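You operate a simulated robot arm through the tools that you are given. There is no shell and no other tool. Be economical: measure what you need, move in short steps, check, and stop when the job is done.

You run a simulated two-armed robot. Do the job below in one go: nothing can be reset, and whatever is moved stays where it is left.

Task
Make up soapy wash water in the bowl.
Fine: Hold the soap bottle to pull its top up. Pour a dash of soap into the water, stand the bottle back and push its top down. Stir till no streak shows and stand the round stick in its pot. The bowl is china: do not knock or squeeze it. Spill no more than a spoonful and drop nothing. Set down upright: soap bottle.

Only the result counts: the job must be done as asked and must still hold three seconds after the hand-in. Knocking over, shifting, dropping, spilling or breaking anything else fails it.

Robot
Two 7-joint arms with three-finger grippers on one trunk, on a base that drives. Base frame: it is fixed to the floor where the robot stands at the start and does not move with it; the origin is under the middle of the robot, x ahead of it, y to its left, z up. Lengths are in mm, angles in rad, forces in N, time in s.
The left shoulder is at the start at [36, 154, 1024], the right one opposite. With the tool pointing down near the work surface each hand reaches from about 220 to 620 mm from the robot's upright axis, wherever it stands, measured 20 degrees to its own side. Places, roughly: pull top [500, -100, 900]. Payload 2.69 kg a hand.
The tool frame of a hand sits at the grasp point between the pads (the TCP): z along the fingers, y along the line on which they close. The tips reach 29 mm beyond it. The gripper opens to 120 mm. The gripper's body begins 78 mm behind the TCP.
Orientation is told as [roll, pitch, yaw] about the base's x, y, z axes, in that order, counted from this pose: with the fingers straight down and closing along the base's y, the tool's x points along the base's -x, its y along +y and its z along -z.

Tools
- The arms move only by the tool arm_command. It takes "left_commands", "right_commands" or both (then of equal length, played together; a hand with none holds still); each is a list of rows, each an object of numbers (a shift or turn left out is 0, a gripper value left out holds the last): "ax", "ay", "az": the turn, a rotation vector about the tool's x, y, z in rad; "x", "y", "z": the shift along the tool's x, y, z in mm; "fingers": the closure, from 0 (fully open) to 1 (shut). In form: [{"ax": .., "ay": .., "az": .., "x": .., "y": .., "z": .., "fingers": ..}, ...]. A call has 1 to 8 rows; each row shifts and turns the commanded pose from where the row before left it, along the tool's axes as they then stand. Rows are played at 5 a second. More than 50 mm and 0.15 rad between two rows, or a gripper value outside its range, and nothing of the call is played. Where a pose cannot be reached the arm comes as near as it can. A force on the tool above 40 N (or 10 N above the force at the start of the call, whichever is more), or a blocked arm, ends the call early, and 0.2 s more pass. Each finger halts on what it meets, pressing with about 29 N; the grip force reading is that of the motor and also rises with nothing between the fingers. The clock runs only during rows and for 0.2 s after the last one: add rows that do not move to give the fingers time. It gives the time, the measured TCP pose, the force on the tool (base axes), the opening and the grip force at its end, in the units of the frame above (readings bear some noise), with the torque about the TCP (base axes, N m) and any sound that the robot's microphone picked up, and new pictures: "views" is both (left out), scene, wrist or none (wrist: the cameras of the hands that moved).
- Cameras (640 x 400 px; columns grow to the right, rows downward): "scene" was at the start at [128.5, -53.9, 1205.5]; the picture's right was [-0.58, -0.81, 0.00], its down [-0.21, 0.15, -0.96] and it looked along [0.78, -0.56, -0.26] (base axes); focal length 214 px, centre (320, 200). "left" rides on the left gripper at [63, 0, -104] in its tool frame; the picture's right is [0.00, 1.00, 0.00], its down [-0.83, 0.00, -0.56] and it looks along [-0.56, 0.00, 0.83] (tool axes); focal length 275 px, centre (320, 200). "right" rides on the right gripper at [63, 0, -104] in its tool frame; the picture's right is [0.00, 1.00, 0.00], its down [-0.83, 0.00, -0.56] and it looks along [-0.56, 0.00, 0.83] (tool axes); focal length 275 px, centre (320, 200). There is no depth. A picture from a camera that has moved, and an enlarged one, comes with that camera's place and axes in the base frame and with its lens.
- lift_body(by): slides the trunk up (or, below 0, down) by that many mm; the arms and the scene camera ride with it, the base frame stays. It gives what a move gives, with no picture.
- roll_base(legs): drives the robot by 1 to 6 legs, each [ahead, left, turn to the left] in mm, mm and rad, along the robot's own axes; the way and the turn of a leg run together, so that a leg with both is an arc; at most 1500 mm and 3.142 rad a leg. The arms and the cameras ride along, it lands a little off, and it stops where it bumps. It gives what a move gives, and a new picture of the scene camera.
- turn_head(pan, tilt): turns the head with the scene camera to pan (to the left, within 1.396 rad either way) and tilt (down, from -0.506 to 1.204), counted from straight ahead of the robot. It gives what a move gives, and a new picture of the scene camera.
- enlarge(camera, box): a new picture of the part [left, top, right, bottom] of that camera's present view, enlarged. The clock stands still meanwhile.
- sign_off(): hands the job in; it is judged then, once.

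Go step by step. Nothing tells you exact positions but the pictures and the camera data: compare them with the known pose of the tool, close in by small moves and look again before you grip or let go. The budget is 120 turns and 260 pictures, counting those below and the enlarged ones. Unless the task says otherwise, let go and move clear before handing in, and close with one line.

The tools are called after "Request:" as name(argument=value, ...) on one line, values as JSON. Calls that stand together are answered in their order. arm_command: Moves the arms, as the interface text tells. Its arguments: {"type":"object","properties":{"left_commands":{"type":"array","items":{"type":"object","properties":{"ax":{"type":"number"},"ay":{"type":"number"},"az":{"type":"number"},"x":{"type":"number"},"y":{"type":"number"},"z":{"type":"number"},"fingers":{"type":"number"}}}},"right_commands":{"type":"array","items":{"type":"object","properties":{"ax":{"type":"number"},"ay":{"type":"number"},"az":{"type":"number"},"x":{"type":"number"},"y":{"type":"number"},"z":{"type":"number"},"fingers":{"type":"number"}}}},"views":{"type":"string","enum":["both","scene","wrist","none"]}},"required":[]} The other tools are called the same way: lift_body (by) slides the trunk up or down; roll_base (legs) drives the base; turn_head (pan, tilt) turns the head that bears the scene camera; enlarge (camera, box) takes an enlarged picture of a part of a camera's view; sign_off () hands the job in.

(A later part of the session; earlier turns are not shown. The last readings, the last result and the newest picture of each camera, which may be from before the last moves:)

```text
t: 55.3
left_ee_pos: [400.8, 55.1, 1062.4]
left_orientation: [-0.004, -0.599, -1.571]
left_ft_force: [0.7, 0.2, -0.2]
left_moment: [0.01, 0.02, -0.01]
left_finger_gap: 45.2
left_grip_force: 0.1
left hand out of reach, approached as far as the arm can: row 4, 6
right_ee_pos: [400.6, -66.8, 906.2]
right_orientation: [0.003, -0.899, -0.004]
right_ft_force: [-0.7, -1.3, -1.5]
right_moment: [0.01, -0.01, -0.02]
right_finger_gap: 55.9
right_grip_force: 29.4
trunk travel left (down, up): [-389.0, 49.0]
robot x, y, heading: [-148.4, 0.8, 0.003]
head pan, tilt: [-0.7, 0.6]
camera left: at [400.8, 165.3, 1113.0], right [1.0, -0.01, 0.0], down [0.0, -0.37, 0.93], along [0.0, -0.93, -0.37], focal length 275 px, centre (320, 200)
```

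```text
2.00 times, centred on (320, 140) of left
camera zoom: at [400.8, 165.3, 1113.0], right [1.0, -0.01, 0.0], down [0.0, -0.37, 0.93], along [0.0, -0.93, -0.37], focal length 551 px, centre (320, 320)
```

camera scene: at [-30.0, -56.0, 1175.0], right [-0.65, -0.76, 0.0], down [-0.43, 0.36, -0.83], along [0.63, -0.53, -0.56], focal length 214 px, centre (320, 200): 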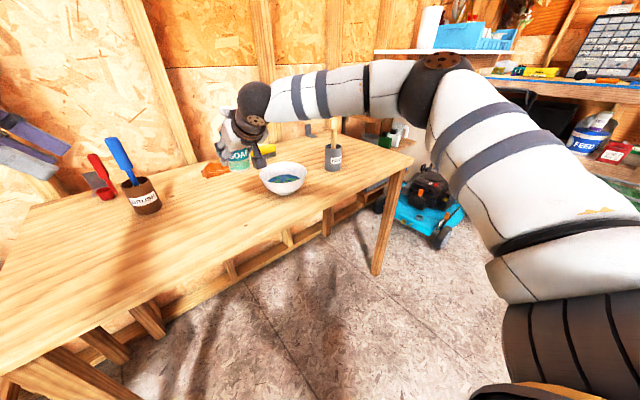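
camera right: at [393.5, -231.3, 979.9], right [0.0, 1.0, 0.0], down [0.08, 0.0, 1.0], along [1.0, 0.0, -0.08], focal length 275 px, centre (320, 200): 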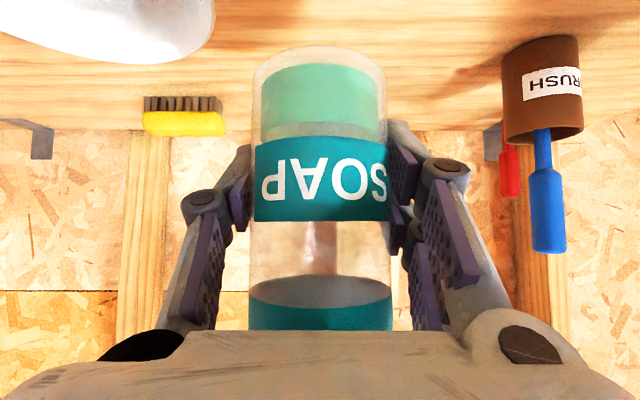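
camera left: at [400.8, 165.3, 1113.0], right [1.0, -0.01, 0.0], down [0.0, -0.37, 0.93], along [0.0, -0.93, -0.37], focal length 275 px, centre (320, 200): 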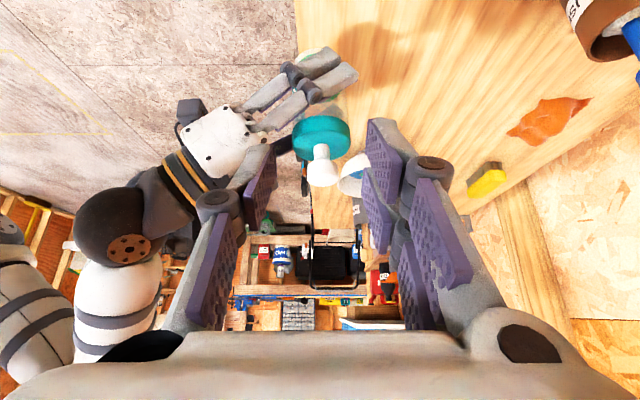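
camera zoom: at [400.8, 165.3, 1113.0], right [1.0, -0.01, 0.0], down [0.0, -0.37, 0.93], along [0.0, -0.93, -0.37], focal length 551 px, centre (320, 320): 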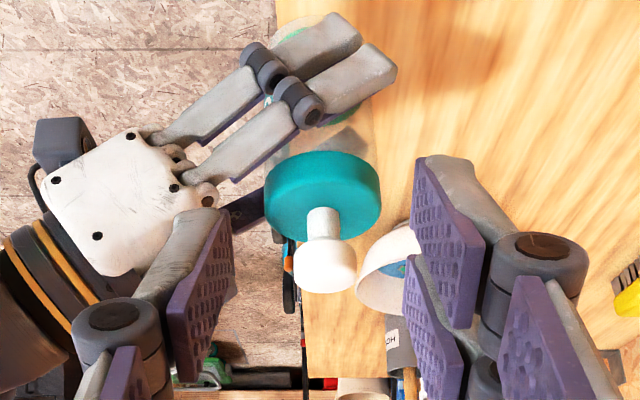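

The stem is short again, so the top is down. I carry the bottle back to its spot and lower it to just above the table.

Request:
arm_command(right_commands=[{"x": -6.7, "z": 21, "y": -9.5}, {"x": -6.7, "z": 21, "y": -9.5}, {"x": -6.7, "z": 21, "y": -9.5}, {"x": -6.7, "z": 21, "y": -9.5}, {"x": 10.2, "z": 8}, {"x": 8.6, "z": 6.8}, {}], views="wrist")

Request:
arm_command(right_commands=[{"x": 1.2, "z": 0.95}, {}], views="none")

```text
t: 56.9
left_ee_pos: [399.0, 53.2, 1061.7]
left_orientation: [-0.003, -0.6, -1.571]
left_ft_force: [-1.1, 1.0, -0.2]
left_moment: [-0.01, 0.0, 0.0]
left_finger_gap: 45.4
left_grip_force: 0.1
right_ee_pos: [482.1, -104.6, 850.2]
right_orientation: [0.003, -0.9, -0.005]
right_ft_force: [0.2, -0.4, -0.8]
right_moment: [0.05, -0.03, -0.02]
right_finger_gap: 55.4
right_grip_force: 28.6
trunk travel left (down, up): [-389.0, 49.0]
robot x, y, heading: [-150.0, -0.7, -0.007]
head pan, tilt: [-0.7, 0.6]
camera right: at [362.4, -104.5, 865.1], right [0.0, 1.0, 0.0], down [0.08, 0.0, 1.0], along [1.0, 0.0, -0.08], focal length 275 px, centre (320, 200)
```

right: 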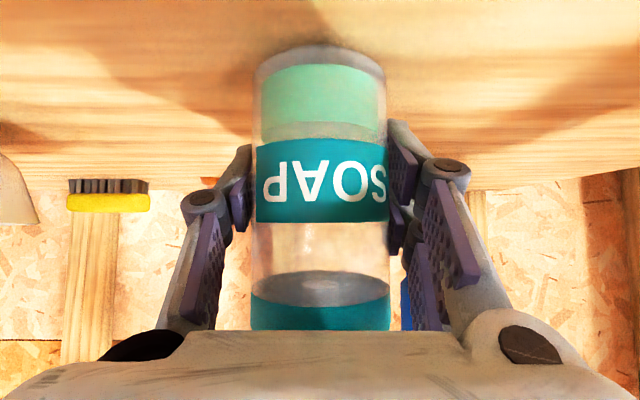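

```text
t: 57.5
left_ee_pos: [399.4, 54.2, 1061.2]
left_orientation: [-0.002, -0.598, -1.57]
left_ft_force: [0.0, 0.2, -0.9]
left_moment: [0.0, -0.01, 0.01]
left_finger_gap: 45.7
left_grip_force: 0.0
right_ee_pos: [481.4, -104.6, 848.6]
right_orientation: [0.004, -0.898, -0.003]
right_ft_force: [0.3, 0.2, -0.4]
right_moment: [-0.01, -0.02, 0.0]
right_finger_gap: 55.5
right_grip_force: 28.7
trunk travel left (down, up): [-389.0, 49.0]
robot x, y, heading: [-151.5, 1.5, -0.0]
head pan, tilt: [-0.7, 0.6]
```

Request:
arm_command(right_commands=[{"x": 1.2, "z": 0.95}, {}], views="none")

Request:
arm_command(right_commands=[{"x": 0.9, "z": 0.7}, {}], views="none")

Request:
arm_command(right_commands=[{"x": 0.7, "z": 0.5}, {}], views="none")

```text
t: 58.1
left_ee_pos: [399.5, 54.7, 1061.0]
left_orientation: [-0.003, -0.6, -1.572]
left_ft_force: [-0.9, -0.1, -0.6]
left_moment: [0.0, -0.01, -0.01]
left_finger_gap: 45.7
left_grip_force: 0.1
right_ee_pos: [483.2, -104.9, 848.7]
right_orientation: [0.004, -0.902, -0.003]
right_ft_force: [0.8, -0.1, 1.1]
right_moment: [0.02, -0.08, -0.03]
right_finger_gap: 55.5
right_grip_force: 29.3
trunk travel left (down, up): [-389.0, 49.0]
robot x, y, heading: [-150.0, 0.4, -0.002]
head pan, tilt: [-0.7, 0.6]
```

```text
t: 58.7
left_ee_pos: [399.1, 54.6, 1063.4]
left_orientation: [-0.002, -0.599, -1.571]
left_ft_force: [0.0, -0.6, 0.2]
left_moment: [-0.04, 0.0, 0.0]
left_finger_gap: 45.8
left_grip_force: 0.1
right_ee_pos: [481.5, -105.0, 848.7]
right_orientation: [0.004, -0.901, -0.004]
right_ft_force: [-0.9, -0.3, 7.1]
right_moment: [0.06, -0.16, 0.02]
right_finger_gap: 55.5
right_grip_force: 29.4
trunk travel left (down, up): [-389.0, 49.0]
robot x, y, heading: [-148.5, 0.2, 0.001]
head pan, tilt: [-0.7, 0.6]
```

```text
t: 59.3
left_ee_pos: [398.2, 54.7, 1063.3]
left_orientation: [0.001, -0.6, -1.57]
left_ft_force: [-0.2, 0.0, 0.6]
left_moment: [0.03, 0.01, 0.0]
left_finger_gap: 45.8
left_grip_force: 0.0
right_ee_pos: [482.2, -103.2, 847.9]
right_orientation: [0.003, -0.9, -0.004]
right_ft_force: [-0.6, 2.4, 13.8]
right_moment: [0.19, -0.32, 0.08]
right_finger_gap: 55.6
right_grip_force: 28.9
trunk travel left (down, up): [-389.0, 49.0]
robot x, y, heading: [-149.3, 0.8, -0.002]
head pan, tilt: [-0.7, 0.6]
```

It stands on the table. I open and rise straight up, clear of the bottle.

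Request:
arm_command(right_commands=[{"x": -0.9, "z": -0.7}, {"fingers": 0.2}, {}, {"x": -30, "z": -23.5}, {"x": -30, "z": -23.5}, {"x": -30, "z": -23.5}, {"x": -16, "z": -12}, {}], views="both")

Request:
enlarge(camera="scene", box=[120, 110, 280, 250])

```text
t: 61.1
left_ee_pos: [400.7, 54.7, 1062.3]
left_orientation: [-0.004, -0.598, -1.571]
left_ft_force: [0.1, 0.5, 0.4]
left_moment: [-0.01, 0.01, 0.0]
left_finger_gap: 45.7
left_grip_force: 0.0
right_ee_pos: [484.2, -104.7, 982.9]
right_orientation: [0.004, -0.902, -0.002]
right_ft_force: [0.0, 0.6, -0.9]
right_moment: [0.01, 0.0, 0.0]
right_finger_gap: 95.9
right_grip_force: 0.1
trunk travel left (down, up): [-389.0, 49.0]
robot x, y, heading: [-152.3, -2.9, -0.001]
head pan, tilt: [-0.7, 0.6]
camera scene: at [-30.1, -56.4, 1175.0], right [-0.65, -0.76, 0.0], down [-0.43, 0.36, -0.82], along [0.63, -0.53, -0.57], focal length 214 px, centre (320, 200)
camera right: at [363.7, -105.2, 997.5], right [0.0, 1.0, 0.0], down [0.08, 0.0, 1.0], along [1.0, 0.0, -0.08], focal length 275 px, centre (320, 200)
```

scene: 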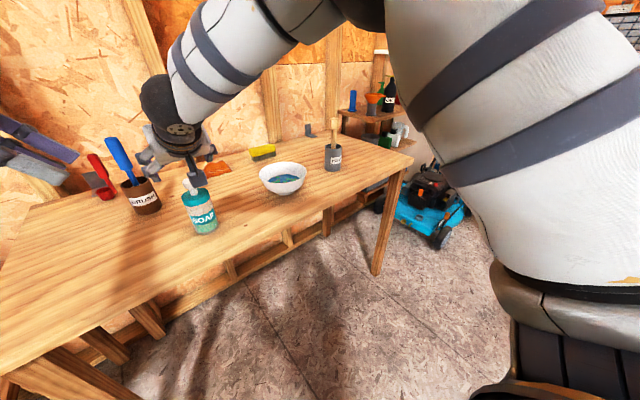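
right: 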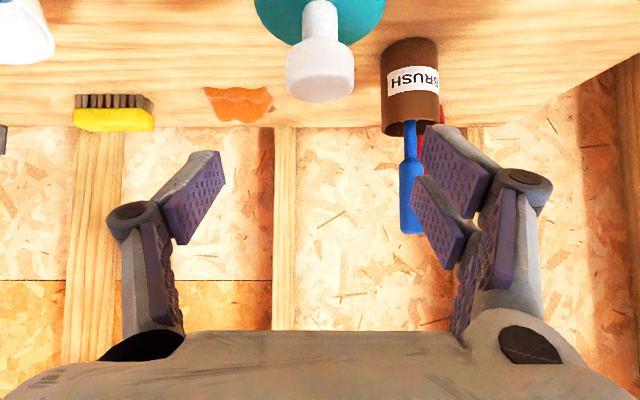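

```text
2.86 times, centred on (200, 180) of scene
camera zoom: at [-30.1, -56.4, 1175.0], right [-0.65, -0.76, 0.0], down [-0.43, 0.36, -0.82], along [0.63, -0.53, -0.57], focal length 613 px, centre (663, 257)
```

zoom: 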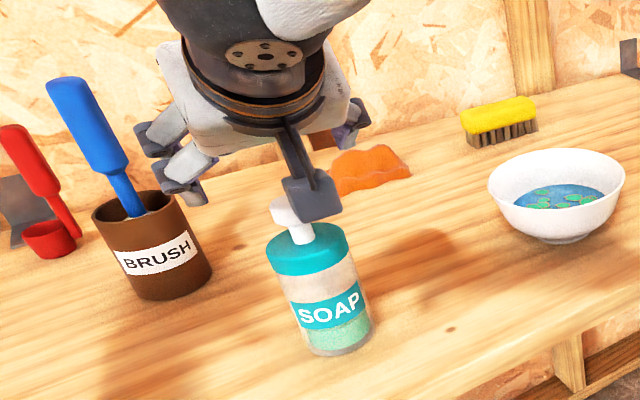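

The bottle stands upright. I look closely at its top to confirm it is fully down.

Request:
enlarge(camera="right", box=[240, 0, 400, 120])

Request:
enlarge(camera="left", box=[300, 60, 500, 200])

```text
3.33 times, centred on (320, 60) of right
camera zoom: at [363.7, -105.2, 997.5], right [0.0, 1.0, 0.0], down [0.08, 0.0, 1.0], along [1.0, 0.0, -0.08], focal length 918 px, centre (320, 667)
```

zoom: 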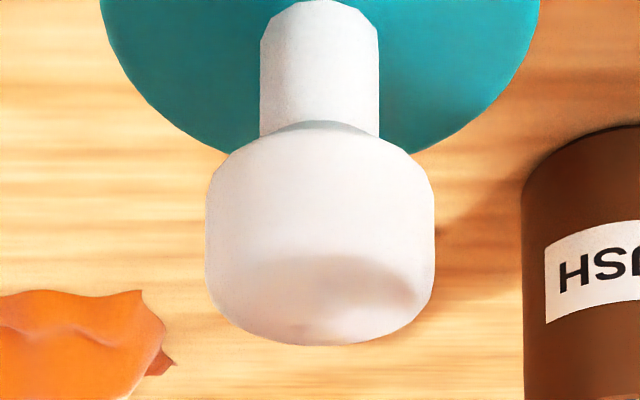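

```text
2.86 times, centred on (400, 130) of left
camera zoom: at [400.8, 165.1, 1112.7], right [1.0, -0.01, 0.0], down [0.0, -0.37, 0.93], along [0.0, -0.93, -0.37], focal length 786 px, centre (91, 400)
```

zoom: 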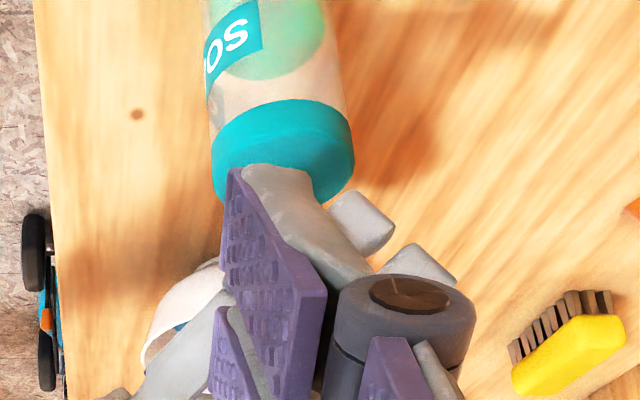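

The stem matches its original pushed-down length. Now for the stick: I retract both hands and bring the right one back to pointing down before driving over.

Request:
arm_command(right_commands=[{"x": -23.5, "z": -18.5}, {"x": 15, "z": -19, "y": -30}, {"ay": 0.15, "y": -40}, {"ay": 0.15, "y": -40}, {"ay": 0.15, "y": -40}, {"ay": 0.15}, {"ay": 0.15}, {"ay": 0.15}], left_commands=[{"y": -30}, {"y": -45}, {"y": -45}, {"y": -45}, {"y": -30}, {}, {}, {}], views="scene")

```text
t: 62.9
left_ee_pos: [355.2, 39.6, 1145.2]
left_orientation: [-0.003, -0.601, -1.569]
left_ft_force: [-0.2, 0.6, 0.2]
left_moment: [-0.07, -0.05, -0.01]
left_finger_gap: 45.8
left_grip_force: 0.1
left hand out of reach, approached as far as the arm can: row 1, 2, 3, 4, 5
right_ee_pos: [406.9, -212.5, 1007.8]
right_orientation: [-0.001, 0.003, -0.002]
right_ft_force: [1.0, 0.6, -0.3]
right_moment: [-0.12, -0.03, -0.01]
right_finger_gap: 96.1
right_grip_force: 0.0
right hand out of reach, approached as far as the arm can: row 7, 8
trunk travel left (down, up): [-389.0, 49.0]
robot x, y, heading: [-149.1, -0.2, 0.001]
head pan, tilt: [-0.7, 0.6]
camera scene: at [-30.0, -54.4, 1175.1], right [-0.64, -0.76, 0.0], down [-0.43, 0.36, -0.83], along [0.63, -0.53, -0.56], focal length 214 px, centre (320, 200)
```

scene: 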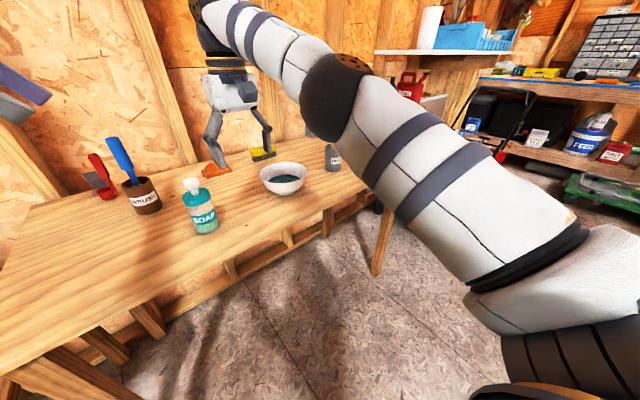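

I tuck the left hand toward its own side and pull the right hand back and up before driving.

Request:
arm_command(right_commands=[{"x": 30, "z": -20}, {"x": 30, "z": -20}, {"x": 30, "z": -20}, {"x": 30}, {}, {}, {}, {}], left_commands=[{"ay": 0.15, "x": 30}, {"ay": 0.15, "x": 30}, {"ay": 0.15, "x": 30}, {"ay": 0.15, "x": 30}, {"x": 30}, {"y": -40, "z": 20}, {"y": -40, "z": 20}, {"y": -40, "z": 20}], views="scene")

```text
t: 64.7
left_ee_pos: [237.1, 175.7, 1041.2]
left_orientation: [0.005, 0.0, -1.571]
left_ft_force: [0.6, -0.7, -0.1]
left_moment: [0.0, -0.05, -0.01]
left_finger_gap: 45.6
left_grip_force: 0.0
right_ee_pos: [286.6, -212.4, 1067.5]
right_orientation: [0.002, 0.0, 0.0]
right_ft_force: [0.1, -0.5, -0.6]
right_moment: [0.0, -0.04, 0.0]
right_finger_gap: 96.0
right_grip_force: 0.0
trunk travel left (down, up): [-389.0, 49.0]
robot x, y, heading: [-151.8, 1.4, 0.002]
head pan, tilt: [-0.7, 0.6]
camera scene: at [-30.8, -56.1, 1175.1], right [-0.65, -0.76, 0.0], down [-0.43, 0.36, -0.83], along [0.63, -0.53, -0.56], focal length 214 px, centre (320, 200)
```

scene: 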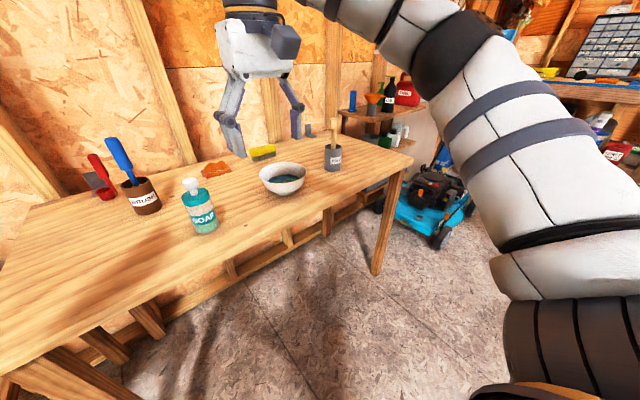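

Both hands are tucked high. I drive right 420 mm, then ahead 150 mm.

Request:
roll_base(legs=[[0, -420, 0], [150, 0, 0]])

Request:
arm_command(right_commands=[{}], views="wrist")

```text
t: 69.5
left_ee_pos: [383.9, -246.1, 1039.4]
left_orientation: [0.001, 0.0, -1.569]
left_ft_force: [1.3, 0.1, -0.9]
left_moment: [-0.01, 0.04, -0.03]
left_finger_gap: 45.6
left_grip_force: 0.1
right_ee_pos: [432.8, -637.3, 1068.1]
right_orientation: [0.002, 0.003, -0.002]
right_ft_force: [1.2, 0.1, 0.1]
right_moment: [-0.01, 0.06, -0.01]
right_finger_gap: 96.1
right_grip_force: 0.0
trunk travel left (down, up): [-389.0, 49.0]
robot x, y, heading: [-4.5, -420.1, -0.005]
head pan, tilt: [-0.7, 0.6]
camera scene: at [116.5, -479.1, 1174.9], right [-0.65, -0.76, 0.0], down [-0.43, 0.36, -0.82], along [0.63, -0.53, -0.57], focal length 214 px, centre (320, 200)
```

scene: 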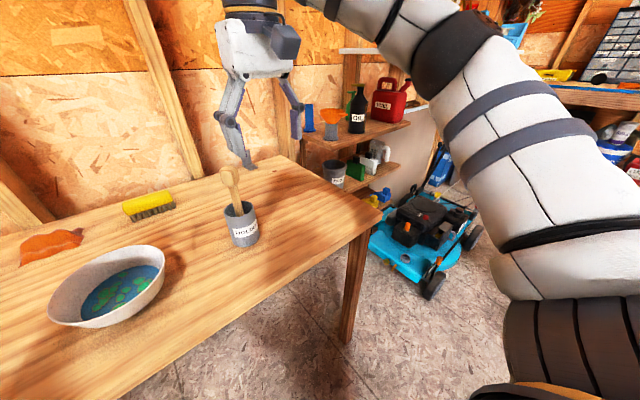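

```text
t: 69.9
left_ee_pos: [382.3, -246.9, 1039.4]
left_orientation: [0.0, 0.0, -1.57]
left_ft_force: [0.6, -0.6, 0.0]
left_moment: [-0.02, 0.01, 0.02]
left_finger_gap: 45.4
left_grip_force: 0.0
right_ee_pos: [432.3, -636.8, 1067.1]
right_orientation: [0.001, 0.0, -0.002]
right_ft_force: [-0.2, 0.9, 0.6]
right_moment: [0.01, -0.01, -0.03]
right_finger_gap: 96.0
right_grip_force: 0.1
trunk travel left (down, up): [-389.0, 49.0]
robot x, y, heading: [-3.3, -421.4, -0.005]
head pan, tilt: [-0.7, 0.6]
camera right: at [370.0, -637.8, 1172.0], right [0.0, 1.0, 0.0], down [0.83, 0.0, 0.56], along [0.56, 0.0, -0.83], focal length 275 px, centre (320, 200)
```

right: 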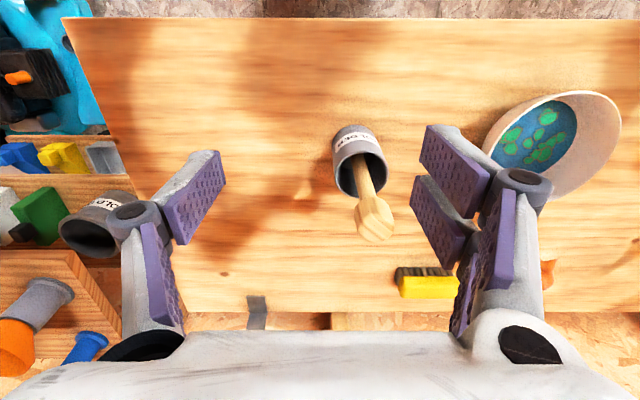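

Request:
enlarge(camera="right", box=[300, 110, 440, 250])

Request:
enlarge(camera="scene", box=[40, 150, 280, 330])

```text
2.86 times, centred on (370, 180) of right
camera zoom: at [370.0, -637.8, 1172.0], right [0.0, 1.0, 0.0], down [0.83, 0.0, 0.56], along [0.56, 0.0, -0.83], focal length 786 px, centre (177, 257)
```

zoom: 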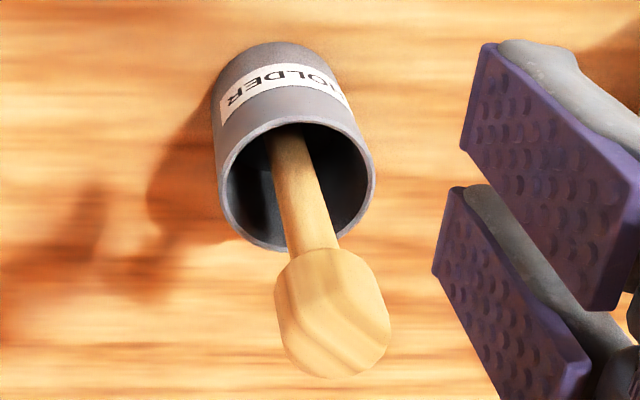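

```text
2.22 times, centred on (160, 240) of scene
camera zoom: at [115.8, -479.1, 1175.0], right [-0.65, -0.76, 0.0], down [-0.43, 0.36, -0.83], along [0.63, -0.53, -0.56], focal length 477 px, centre (676, 111)
```

zoom: 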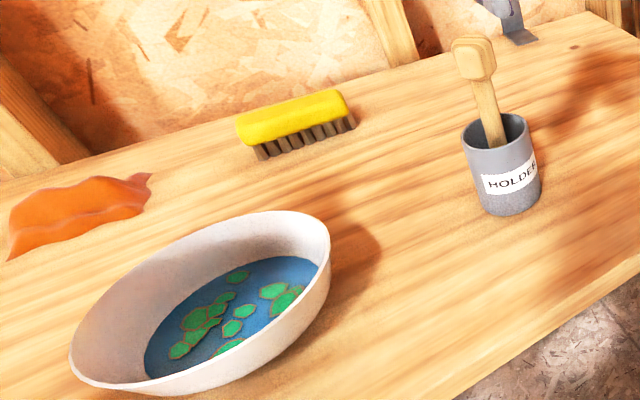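

The pot axis is about (526, -589) with rim at z≈890; the stick is nearly vertical, head around (530, -587, 968). I move the right hand above the head.

Request:
arm_command(right_commands=[{"x": -32, "y": 16}, {"x": -32, "y": 17}, {"x": -32, "y": 16}, {}], views="both")

Request:
enlarge(camera="right", box=[220, 80, 420, 240])

Request:
enlarge(camera="scene", box=[160, 130, 320, 250])

```text
t: 70.9
left_ee_pos: [381.9, -248.2, 1039.6]
left_orientation: [0.0, 0.001, -1.573]
left_ft_force: [-0.1, 0.3, 0.2]
left_moment: [0.04, 0.0, -0.04]
left_finger_gap: 45.6
left_grip_force: 0.0
right_ee_pos: [523.7, -590.6, 1066.5]
right_orientation: [0.002, 0.001, -0.002]
right_ft_force: [0.6, 0.2, 0.6]
right_moment: [-0.03, 0.03, 0.0]
right_finger_gap: 95.8
right_grip_force: 0.0
trunk travel left (down, up): [-389.0, 49.0]
robot x, y, heading: [-4.0, -423.7, 0.0]
head pan, tilt: [-0.7, 0.6]
camera scene: at [115.4, -480.0, 1175.0], right [-0.65, -0.76, 0.0], down [-0.43, 0.37, -0.82], along [0.63, -0.53, -0.57], focal length 214 px, centre (320, 200)
camera right: at [462.6, -591.1, 1170.0], right [0.0, 1.0, 0.0], down [0.83, 0.0, 0.55], along [0.55, 0.0, -0.83], focal length 275 px, centre (320, 200)
```

scene: 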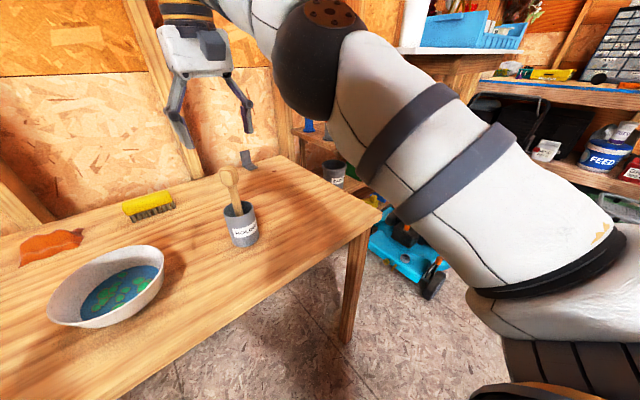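
right: 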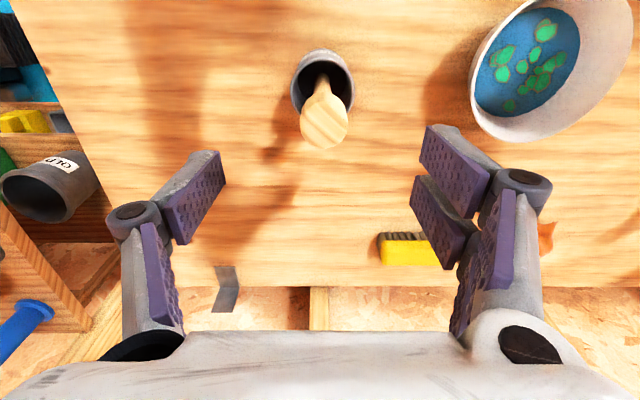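

```text
2.50 times, centred on (320, 160) of right
camera zoom: at [462.6, -591.1, 1170.0], right [0.0, 1.0, 0.0], down [0.83, 0.0, 0.55], along [0.55, 0.0, -0.83], focal length 688 px, centre (320, 300)
```

zoom: 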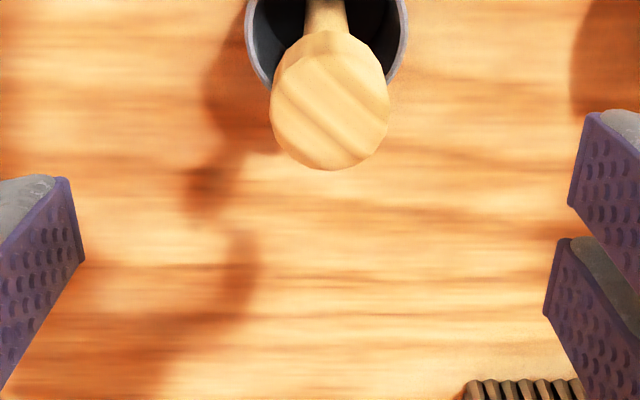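

```text
3.33 times, centred on (240, 190) of scene
camera zoom: at [115.4, -480.0, 1175.0], right [-0.65, -0.76, 0.0], down [-0.43, 0.37, -0.82], along [0.63, -0.53, -0.57], focal length 715 px, centre (587, 233)
```

zoom: 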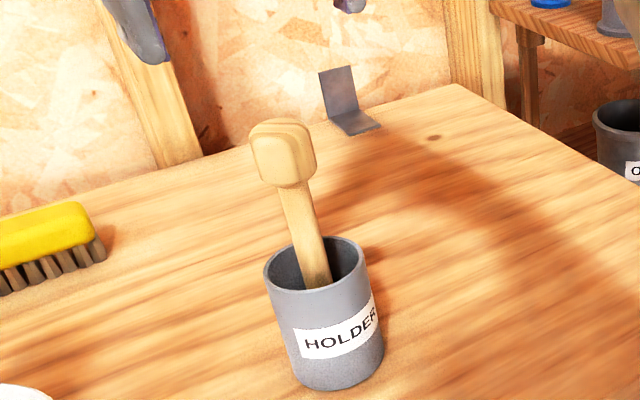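

The stick's head is a round knob about 33 mm across. I come down around it in two steps.

Request:
arm_command(right_commands=[{"x": -2, "y": 2.5, "z": 30}, {"z": 35}, {}], views="wrist")

```text
t: 71.7
left_ee_pos: [382.3, -246.3, 1038.7]
left_orientation: [0.0, 0.002, -1.572]
left_ft_force: [-0.4, -0.3, -0.2]
left_moment: [-0.01, -0.01, -0.02]
left_finger_gap: 45.7
left_grip_force: 0.0
right_ee_pos: [529.1, -586.9, 1001.8]
right_orientation: [0.002, 0.0, 0.0]
right_ft_force: [-0.4, -0.2, -0.5]
right_moment: [0.0, -0.01, 0.02]
right_finger_gap: 95.9
right_grip_force: 0.0
trunk travel left (down, up): [-389.0, 49.0]
robot x, y, heading: [-4.1, -421.4, 0.005]
head pan, tilt: [-0.7, 0.6]
camera right: at [467.2, -587.4, 1105.2], right [0.0, 1.0, 0.0], down [0.83, 0.0, 0.56], along [0.56, 0.0, -0.83], focal length 275 px, centre (320, 200)
```

right: 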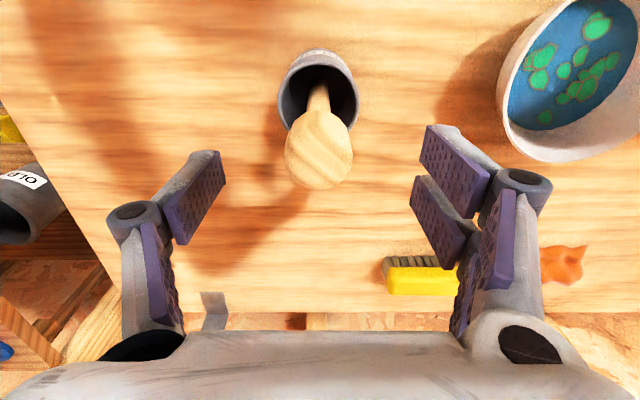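

Request:
arm_command(right_commands=[{"x": 4.5, "y": -1.0, "z": 15}, {"z": 18}, {}], views="both")

Request:
enlarge(camera="scene", box=[160, 110, 320, 250])

```text
t: 72.5
left_ee_pos: [382.7, -247.5, 1038.5]
left_orientation: [0.0, 0.0, -1.571]
left_ft_force: [-0.5, -0.5, 0.4]
left_moment: [0.0, -0.02, 0.02]
left_finger_gap: 45.5
left_grip_force: 0.1
right_ee_pos: [526.3, -588.1, 969.1]
right_orientation: [0.003, 0.0, -0.001]
right_ft_force: [-0.4, -0.4, -0.8]
right_moment: [0.0, -0.01, -0.02]
right_finger_gap: 96.0
right_grip_force: 0.0
trunk travel left (down, up): [-389.0, 49.0]
robot x, y, heading: [-6.2, -422.9, -0.001]
head pan, tilt: [-0.7, 0.6]
camera scene: at [115.6, -479.1, 1175.0], right [-0.65, -0.76, 0.0], down [-0.43, 0.36, -0.83], along [0.63, -0.53, -0.56], focal length 214 px, centre (320, 200)
camera right: at [463.5, -587.6, 1073.2], right [0.0, 1.0, 0.0], down [0.83, 0.0, 0.56], along [0.56, 0.0, -0.83], focal length 275 px, centre (320, 200)
```

scene: 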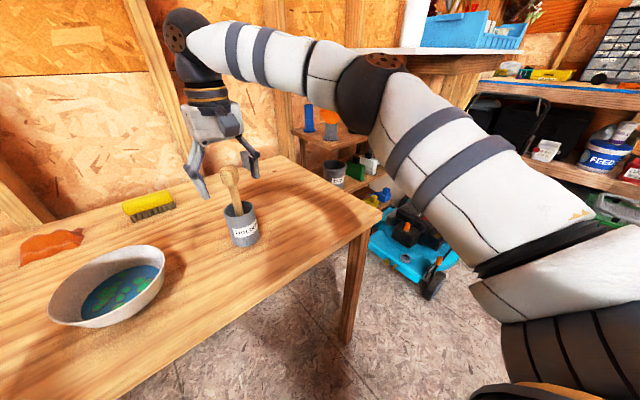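
right: 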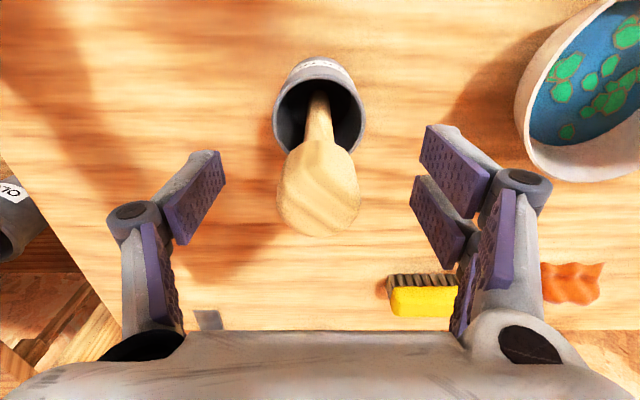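

```text
2.86 times, centred on (240, 180) of scene
camera zoom: at [115.6, -479.1, 1175.0], right [-0.65, -0.76, 0.0], down [-0.43, 0.36, -0.83], along [0.63, -0.53, -0.56], focal length 613 px, centre (549, 257)
```

zoom: 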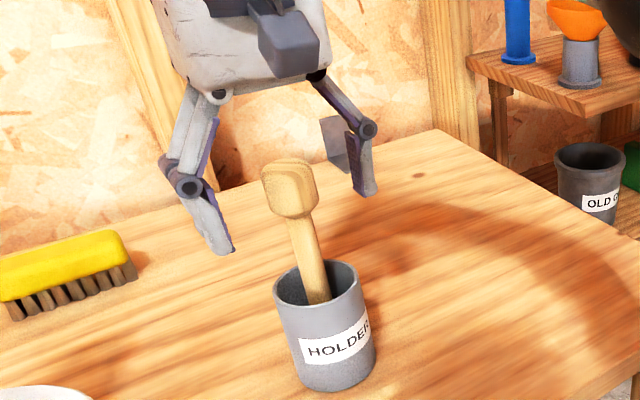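

The pads bracket the knob. I close on it.

Request:
arm_command(right_commands=[{"fingers": 0.6}, {"fingers": 0.8}, {"fingers": 1.0}, {}], views="wrist")

```text
t: 73.5
left_ee_pos: [383.9, -247.6, 1039.2]
left_orientation: [0.001, 0.0, -1.569]
left_ft_force: [-0.7, 0.1, 0.0]
left_moment: [0.01, -0.01, 0.0]
left_finger_gap: 45.5
left_grip_force: 0.0
right_ee_pos: [526.8, -587.3, 969.2]
right_orientation: [0.002, -0.001, -0.002]
right_ft_force: [-0.1, 0.6, -0.5]
right_moment: [0.0, -0.02, 0.0]
right_finger_gap: 31.5
right_grip_force: 29.2
trunk travel left (down, up): [-389.0, 49.0]
robot x, y, heading: [-8.5, -427.6, 0.002]
head pan, tilt: [-0.7, 0.6]
camera right: at [463.7, -587.6, 1073.3], right [0.0, 1.0, 0.0], down [0.83, 0.0, 0.56], along [0.56, 0.0, -0.83], focal length 275 px, centre (320, 200)
```

right: 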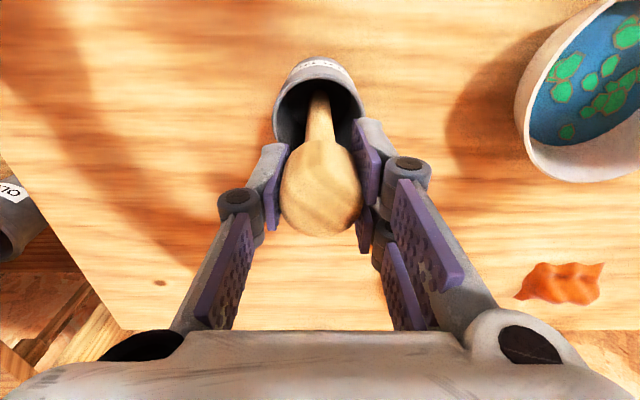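

Gripped at 31.5 mm. I lift the stick straight up out of the pot.

Request:
arm_command(right_commands=[{"z": -10}, {"z": -20}, {"z": -20}, {"z": -20}, {"z": -20}, {"z": -20}, {"z": -10}, {}], views="both")

Request:
enlarge(camera="scene", box=[120, 60, 320, 260])

```text
t: 75.3
left_ee_pos: [382.4, -247.2, 1040.0]
left_orientation: [-0.001, -0.001, -1.57]
left_ft_force: [-0.1, 0.1, 0.3]
left_moment: [0.06, 0.0, -0.04]
left_finger_gap: 45.7
left_grip_force: 0.0
right_ee_pos: [517.1, -584.4, 1076.8]
right_orientation: [0.003, 0.0, -0.001]
right_ft_force: [-0.3, 0.4, -0.9]
right_moment: [0.0, -0.04, 0.0]
right_finger_gap: 31.2
right_grip_force: 29.1
right hand out of reach, approached as far as the arm can: row 6, 7
trunk travel left (down, up): [-389.0, 49.0]
robot x, y, heading: [-4.8, -422.7, -0.002]
head pan, tilt: [-0.7, 0.6]
camera scene: at [115.6, -479.1, 1175.0], right [-0.65, -0.76, 0.0], down [-0.43, 0.36, -0.83], along [0.63, -0.53, -0.56], focal length 214 px, centre (320, 200)
camera right: at [455.0, -586.5, 1181.2], right [0.0, 1.0, 0.0], down [0.83, 0.0, 0.56], along [0.56, 0.0, -0.83], focal length 275 px, centre (320, 200)
```

scene: 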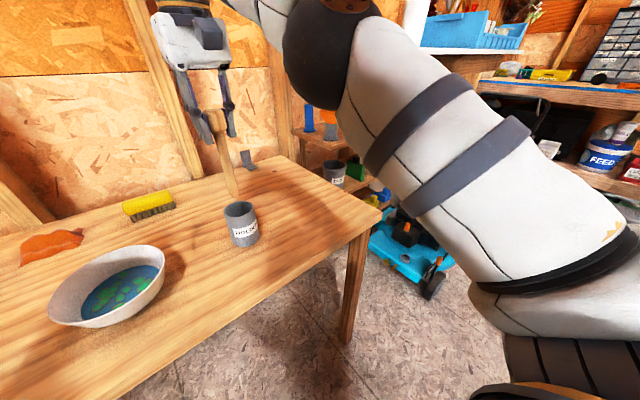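
right: 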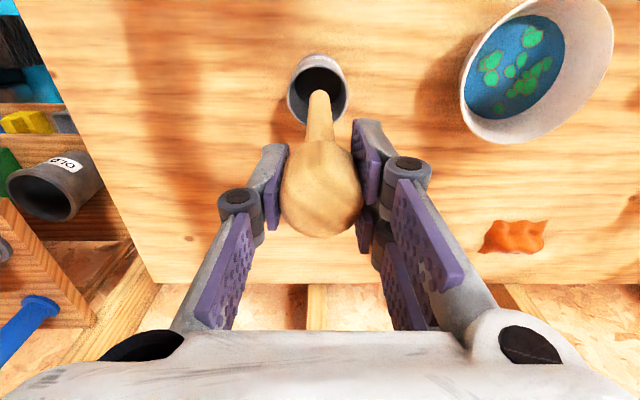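

```text
2.00 times, centred on (220, 160) of scene
camera zoom: at [115.6, -479.1, 1175.0], right [-0.65, -0.76, 0.0], down [-0.43, 0.36, -0.83], along [0.63, -0.53, -0.56], focal length 429 px, centre (520, 280)
```

zoom: 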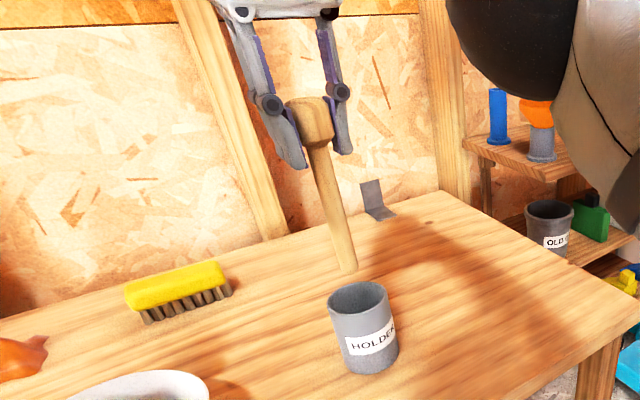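

The stick is out, its tip 142 mm below the TCP. I carry it over the bowl at this height while the left hand moves further aside.

Request:
arm_command(left_commands=[{"x": 30}, {"x": 30}, {"x": 20}, {}, {}, {}, {}, {}], right_commands=[{"y": 30}, {"y": 38}, {"y": 40}, {"y": 40}, {"y": 40}, {"y": 38}, {"x": 3}, {}], views="both")

Request:
enlarge(camera="scene", box=[20, 140, 260, 360])

Request:
enlarge(camera="right", box=[200, 0, 440, 200])

```text
t: 77.1
left_ee_pos: [381.4, -166.6, 1039.1]
left_orientation: [-0.001, -0.001, -1.572]
left_ft_force: [0.4, 0.4, 0.4]
left_moment: [0.02, 0.01, 0.03]
left_finger_gap: 45.4
left_grip_force: 0.0
right_ee_pos: [469.5, -403.4, 1057.3]
right_orientation: [0.002, -0.001, -0.003]
right_ft_force: [0.9, 1.0, -0.3]
right_moment: [-0.01, 0.0, 0.01]
right_finger_gap: 30.8
right_grip_force: 29.3
right hand out of reach, approached as far as the arm can: row 2, 3, 4, 5, 6
trunk travel left (down, up): [-389.0, 49.0]
robot x, y, heading: [-3.5, -426.1, 0.002]
head pan, tilt: [-0.7, 0.6]
camera scene: at [115.9, -478.9, 1175.0], right [-0.65, -0.76, 0.0], down [-0.43, 0.36, -0.83], along [0.63, -0.53, -0.56], focal length 214 px, centre (320, 200)
camera right: at [408.3, -404.1, 1161.0], right [0.0, 1.0, 0.0], down [0.83, 0.0, 0.56], along [0.56, 0.0, -0.83], focal length 275 px, centre (320, 200)
camera left: at [382.7, -103.4, 1143.6], right [1.0, 0.0, 0.0], down [0.0, -0.83, 0.56], along [0.0, -0.56, -0.83], focal length 275 px, centre (320, 200)
```

scene: 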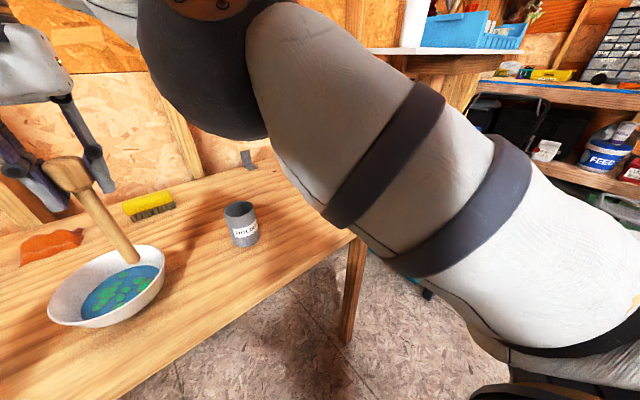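
right: 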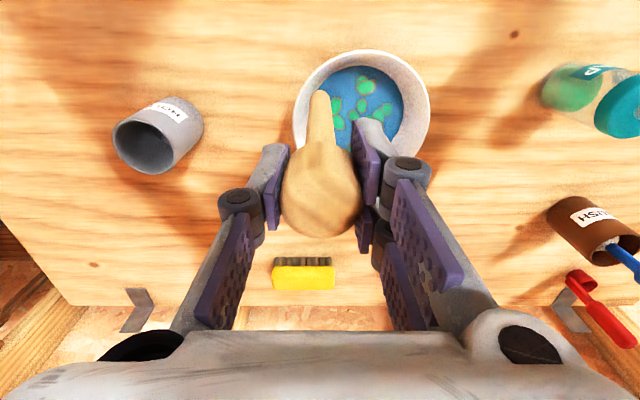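
left: 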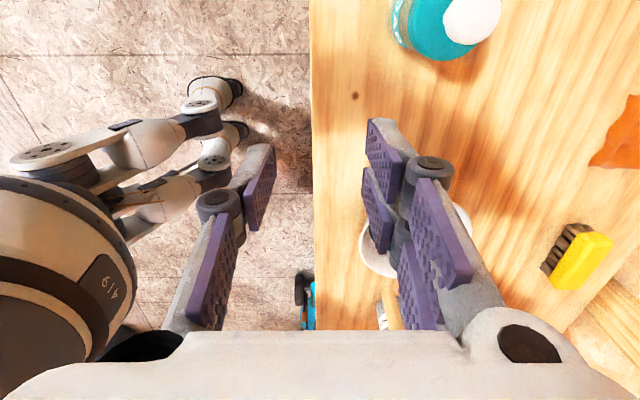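

```text
1.82 times, centred on (140, 250) of scene
camera zoom: at [115.9, -478.9, 1175.0], right [-0.65, -0.76, 0.0], down [-0.43, 0.36, -0.83], along [0.63, -0.53, -0.56], focal length 390 px, centre (647, 109)
```

zoom: 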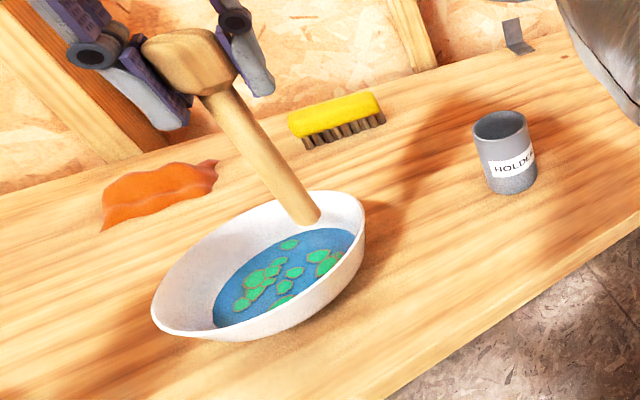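

```text
2.00 times, centred on (320, 100) of right
camera zoom: at [408.3, -404.1, 1161.0], right [0.0, 1.0, 0.0], down [0.83, 0.0, 0.56], along [0.56, 0.0, -0.83], focal length 551 px, centre (320, 400)
```

zoom: 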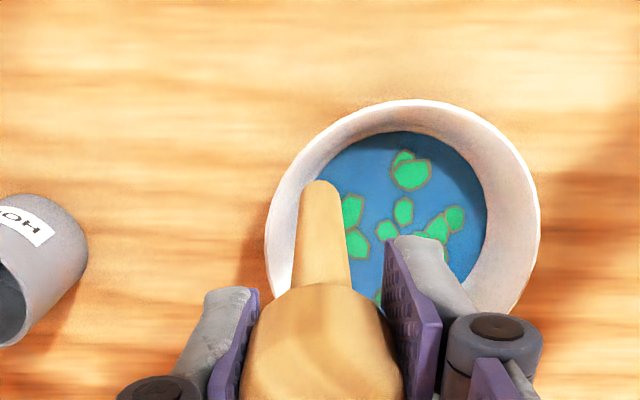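

The arm is too folded to get over the bowl from here. I raise the trunk, then shift the robot a little left and back, keeping the stick high.

Request:
lift_body(by=45)

Request:
roll_base(legs=[[-50, 0, 0], [0, 130, 0]])

```text
t: 77.9
left_ee_pos: [385.2, -166.6, 1082.9]
left_orientation: [-0.002, 0.0, -1.569]
left_ft_force: [0.5, -0.2, -0.7]
left_moment: [0.0, 0.03, 0.0]
left_finger_gap: 45.8
left_grip_force: 0.0
right_ee_pos: [433.7, -406.1, 1174.8]
right_orientation: [0.002, -0.163, -0.002]
right_ft_force: [0.3, -0.9, -1.3]
right_moment: [-0.01, 0.05, 0.0]
right_finger_gap: 30.9
right_grip_force: 28.9
trunk travel left (down, up): [-434.0, 4.0]
robot x, y, heading: [-9.3, -422.3, -0.0]
head pan, tilt: [-0.7, 0.6]
```

```text
t: 80.1
left_ee_pos: [333.2, -36.9, 1084.1]
left_orientation: [0.001, 0.001, -1.571]
left_ft_force: [-0.2, 0.1, -0.1]
left_moment: [-0.02, -0.03, -0.01]
left_finger_gap: 45.6
left_grip_force: 0.1
right_ee_pos: [383.1, -275.4, 1176.6]
right_orientation: [0.004, -0.165, 0.001]
right_ft_force: [-0.1, 0.0, 0.5]
right_moment: [-0.05, 0.0, -0.03]
right_finger_gap: 30.8
right_grip_force: 29.0
trunk travel left (down, up): [-434.0, 4.0]
robot x, y, heading: [-54.3, -291.8, -0.003]
head pan, tilt: [-0.7, 0.6]
camera scene: at [19.3, -348.5, 1225.5], right [-0.64, -0.76, 0.0], down [-0.43, 0.36, -0.83], along [0.63, -0.53, -0.56], focal length 214 px, centre (320, 200)
```

scene: 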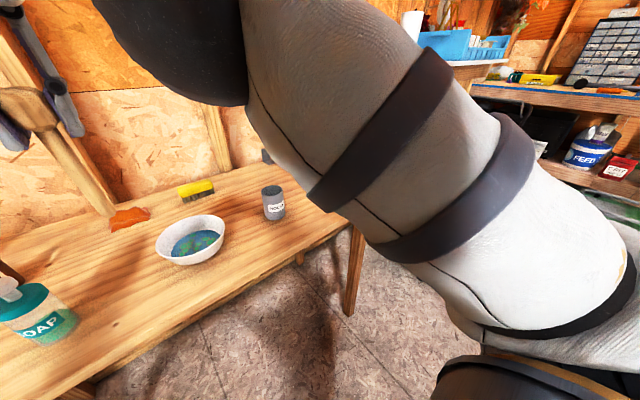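

The hand swung up to z≈1176, still holding the stick. I level it, move out over the bowl and lower to a safe height.

Request:
arm_command(right_commands=[{"ay": 0.08, "x": -15}, {"ay": 0.085, "x": -20}, {"x": -32, "y": -20}, {"x": -32, "y": -20}, {"x": -30, "y": -20, "z": 20}, {"y": -20, "z": 35}, {"z": 40}, {}], views="both")

```text
t: 81.9
left_ee_pos: [333.1, -37.3, 1085.6]
left_orientation: [0.002, 0.0, -1.572]
left_ft_force: [0.2, -0.3, -0.6]
left_moment: [0.0, -0.05, -0.03]
left_finger_gap: 45.6
left_grip_force: 0.0
right_ee_pos: [388.5, -315.7, 1057.1]
right_orientation: [0.003, -0.001, 0.001]
right_ft_force: [-0.5, 0.4, -0.3]
right_moment: [0.0, 0.0, 0.0]
right_finger_gap: 30.7
right_grip_force: 29.0
right hand out of reach, approached as far as the arm can: row 1, 2, 3, 4, 5
trunk travel left (down, up): [-434.0, 4.0]
robot x, y, heading: [-50.2, -295.7, 0.003]
head pan, tilt: [-0.7, 0.6]
camera scene: at [18.6, -349.0, 1225.6], right [-0.65, -0.76, 0.0], down [-0.43, 0.36, -0.83], along [0.63, -0.53, -0.56], focal length 214 px, centre (320, 200)
camera right: at [326.7, -317.2, 1160.8], right [0.0, 1.0, 0.0], down [0.83, 0.0, 0.56], along [0.56, 0.01, -0.83], focal length 275 px, centre (320, 200)
```

scene: 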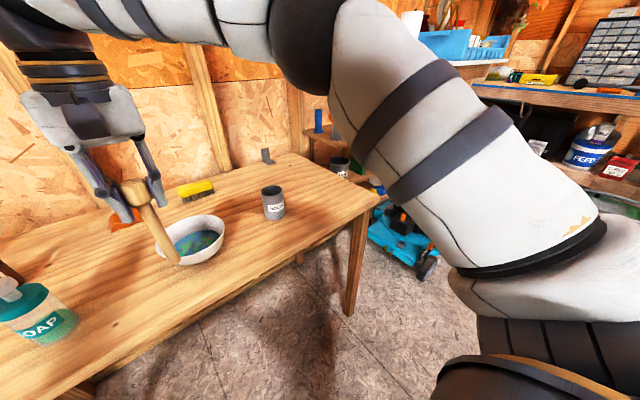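
right: 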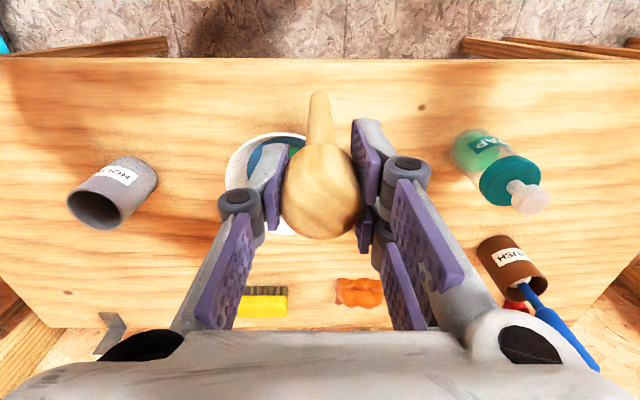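

Good, level again. I move forward over the bowl's centre.

Request:
arm_command(right_commands=[{"x": -30, "y": -10}, {"x": -31, "y": -10}, {"x": -31, "y": -10}, {"x": -31, "y": -11}, {}], views="both")

Request:
enlarge(camera="scene", box=[120, 130, 300, 290])

Request:
enlarge(camera="right", box=[220, 0, 420, 180])

```text
t: 83.1
left_ee_pos: [334.0, -36.9, 1084.4]
left_orientation: [0.001, 0.0, -1.572]
left_ft_force: [-0.2, -0.3, -0.4]
left_moment: [0.04, 0.01, 0.01]
left_finger_gap: 45.6
left_grip_force: 0.1
right_ee_pos: [453.2, -354.7, 1046.1]
right_orientation: [0.003, 0.0, 0.002]
right_ft_force: [0.2, 1.2, 0.1]
right_moment: [-0.01, 0.01, -0.03]
right_finger_gap: 30.6
right_grip_force: 28.6
right hand out of reach, approached as far as the arm can: row 2, 3, 4
trunk travel left (down, up): [-434.0, 4.0]
robot x, y, heading: [-53.3, -294.0, 0.004]
head pan, tilt: [-0.7, 0.6]
camera scene: at [19.3, -349.2, 1225.5], right [-0.65, -0.76, 0.0], down [-0.43, 0.36, -0.82], along [0.63, -0.53, -0.57], focal length 214 px, centre (320, 200)
camera right: at [392.0, -355.4, 1150.2], right [0.0, 1.0, 0.0], down [0.83, 0.0, 0.56], along [0.56, 0.01, -0.83], focal length 275 px, centre (320, 200)
```

scene: 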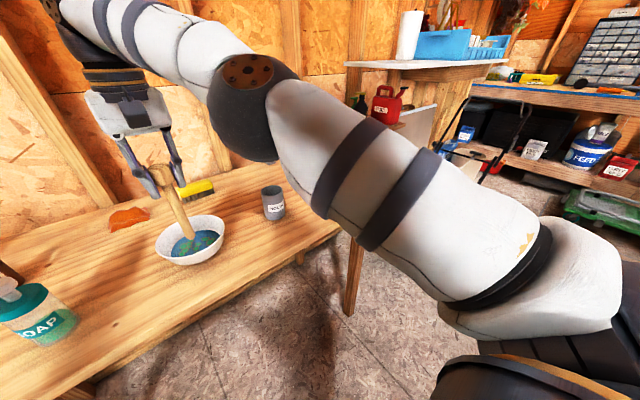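
right: 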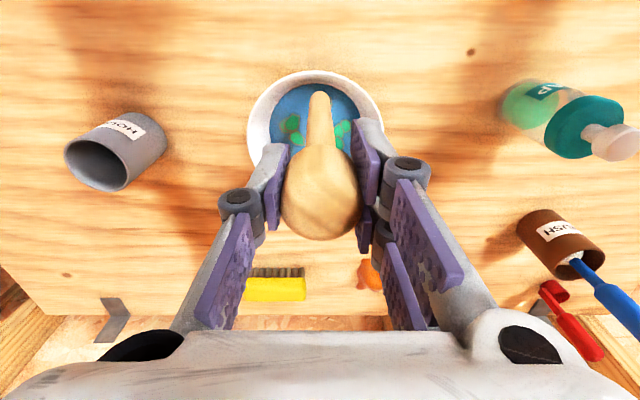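

```text
2.50 times, centred on (210, 210) of scene
camera zoom: at [19.3, -349.2, 1225.5], right [-0.65, -0.76, 0.0], down [-0.43, 0.36, -0.82], along [0.63, -0.53, -0.57], focal length 536 px, centre (595, 175)
```

zoom: 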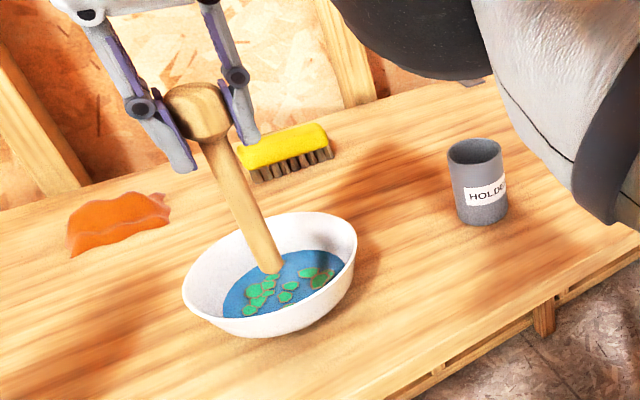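

```text
2.22 times, centred on (320, 90) of right
camera zoom: at [392.0, -355.4, 1150.2], right [0.0, 1.0, 0.0], down [0.83, 0.0, 0.56], along [0.56, 0.01, -0.83], focal length 612 px, centre (320, 444)
```

zoom: 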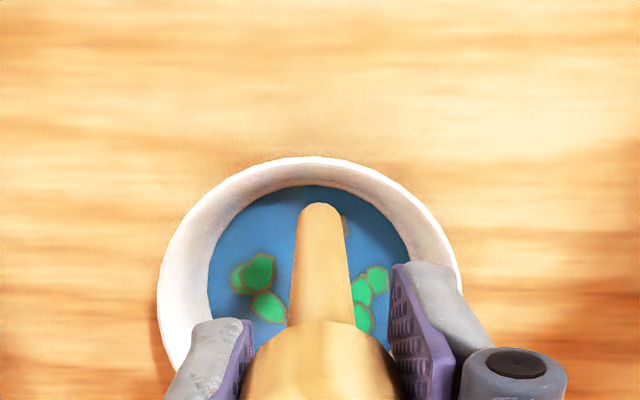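

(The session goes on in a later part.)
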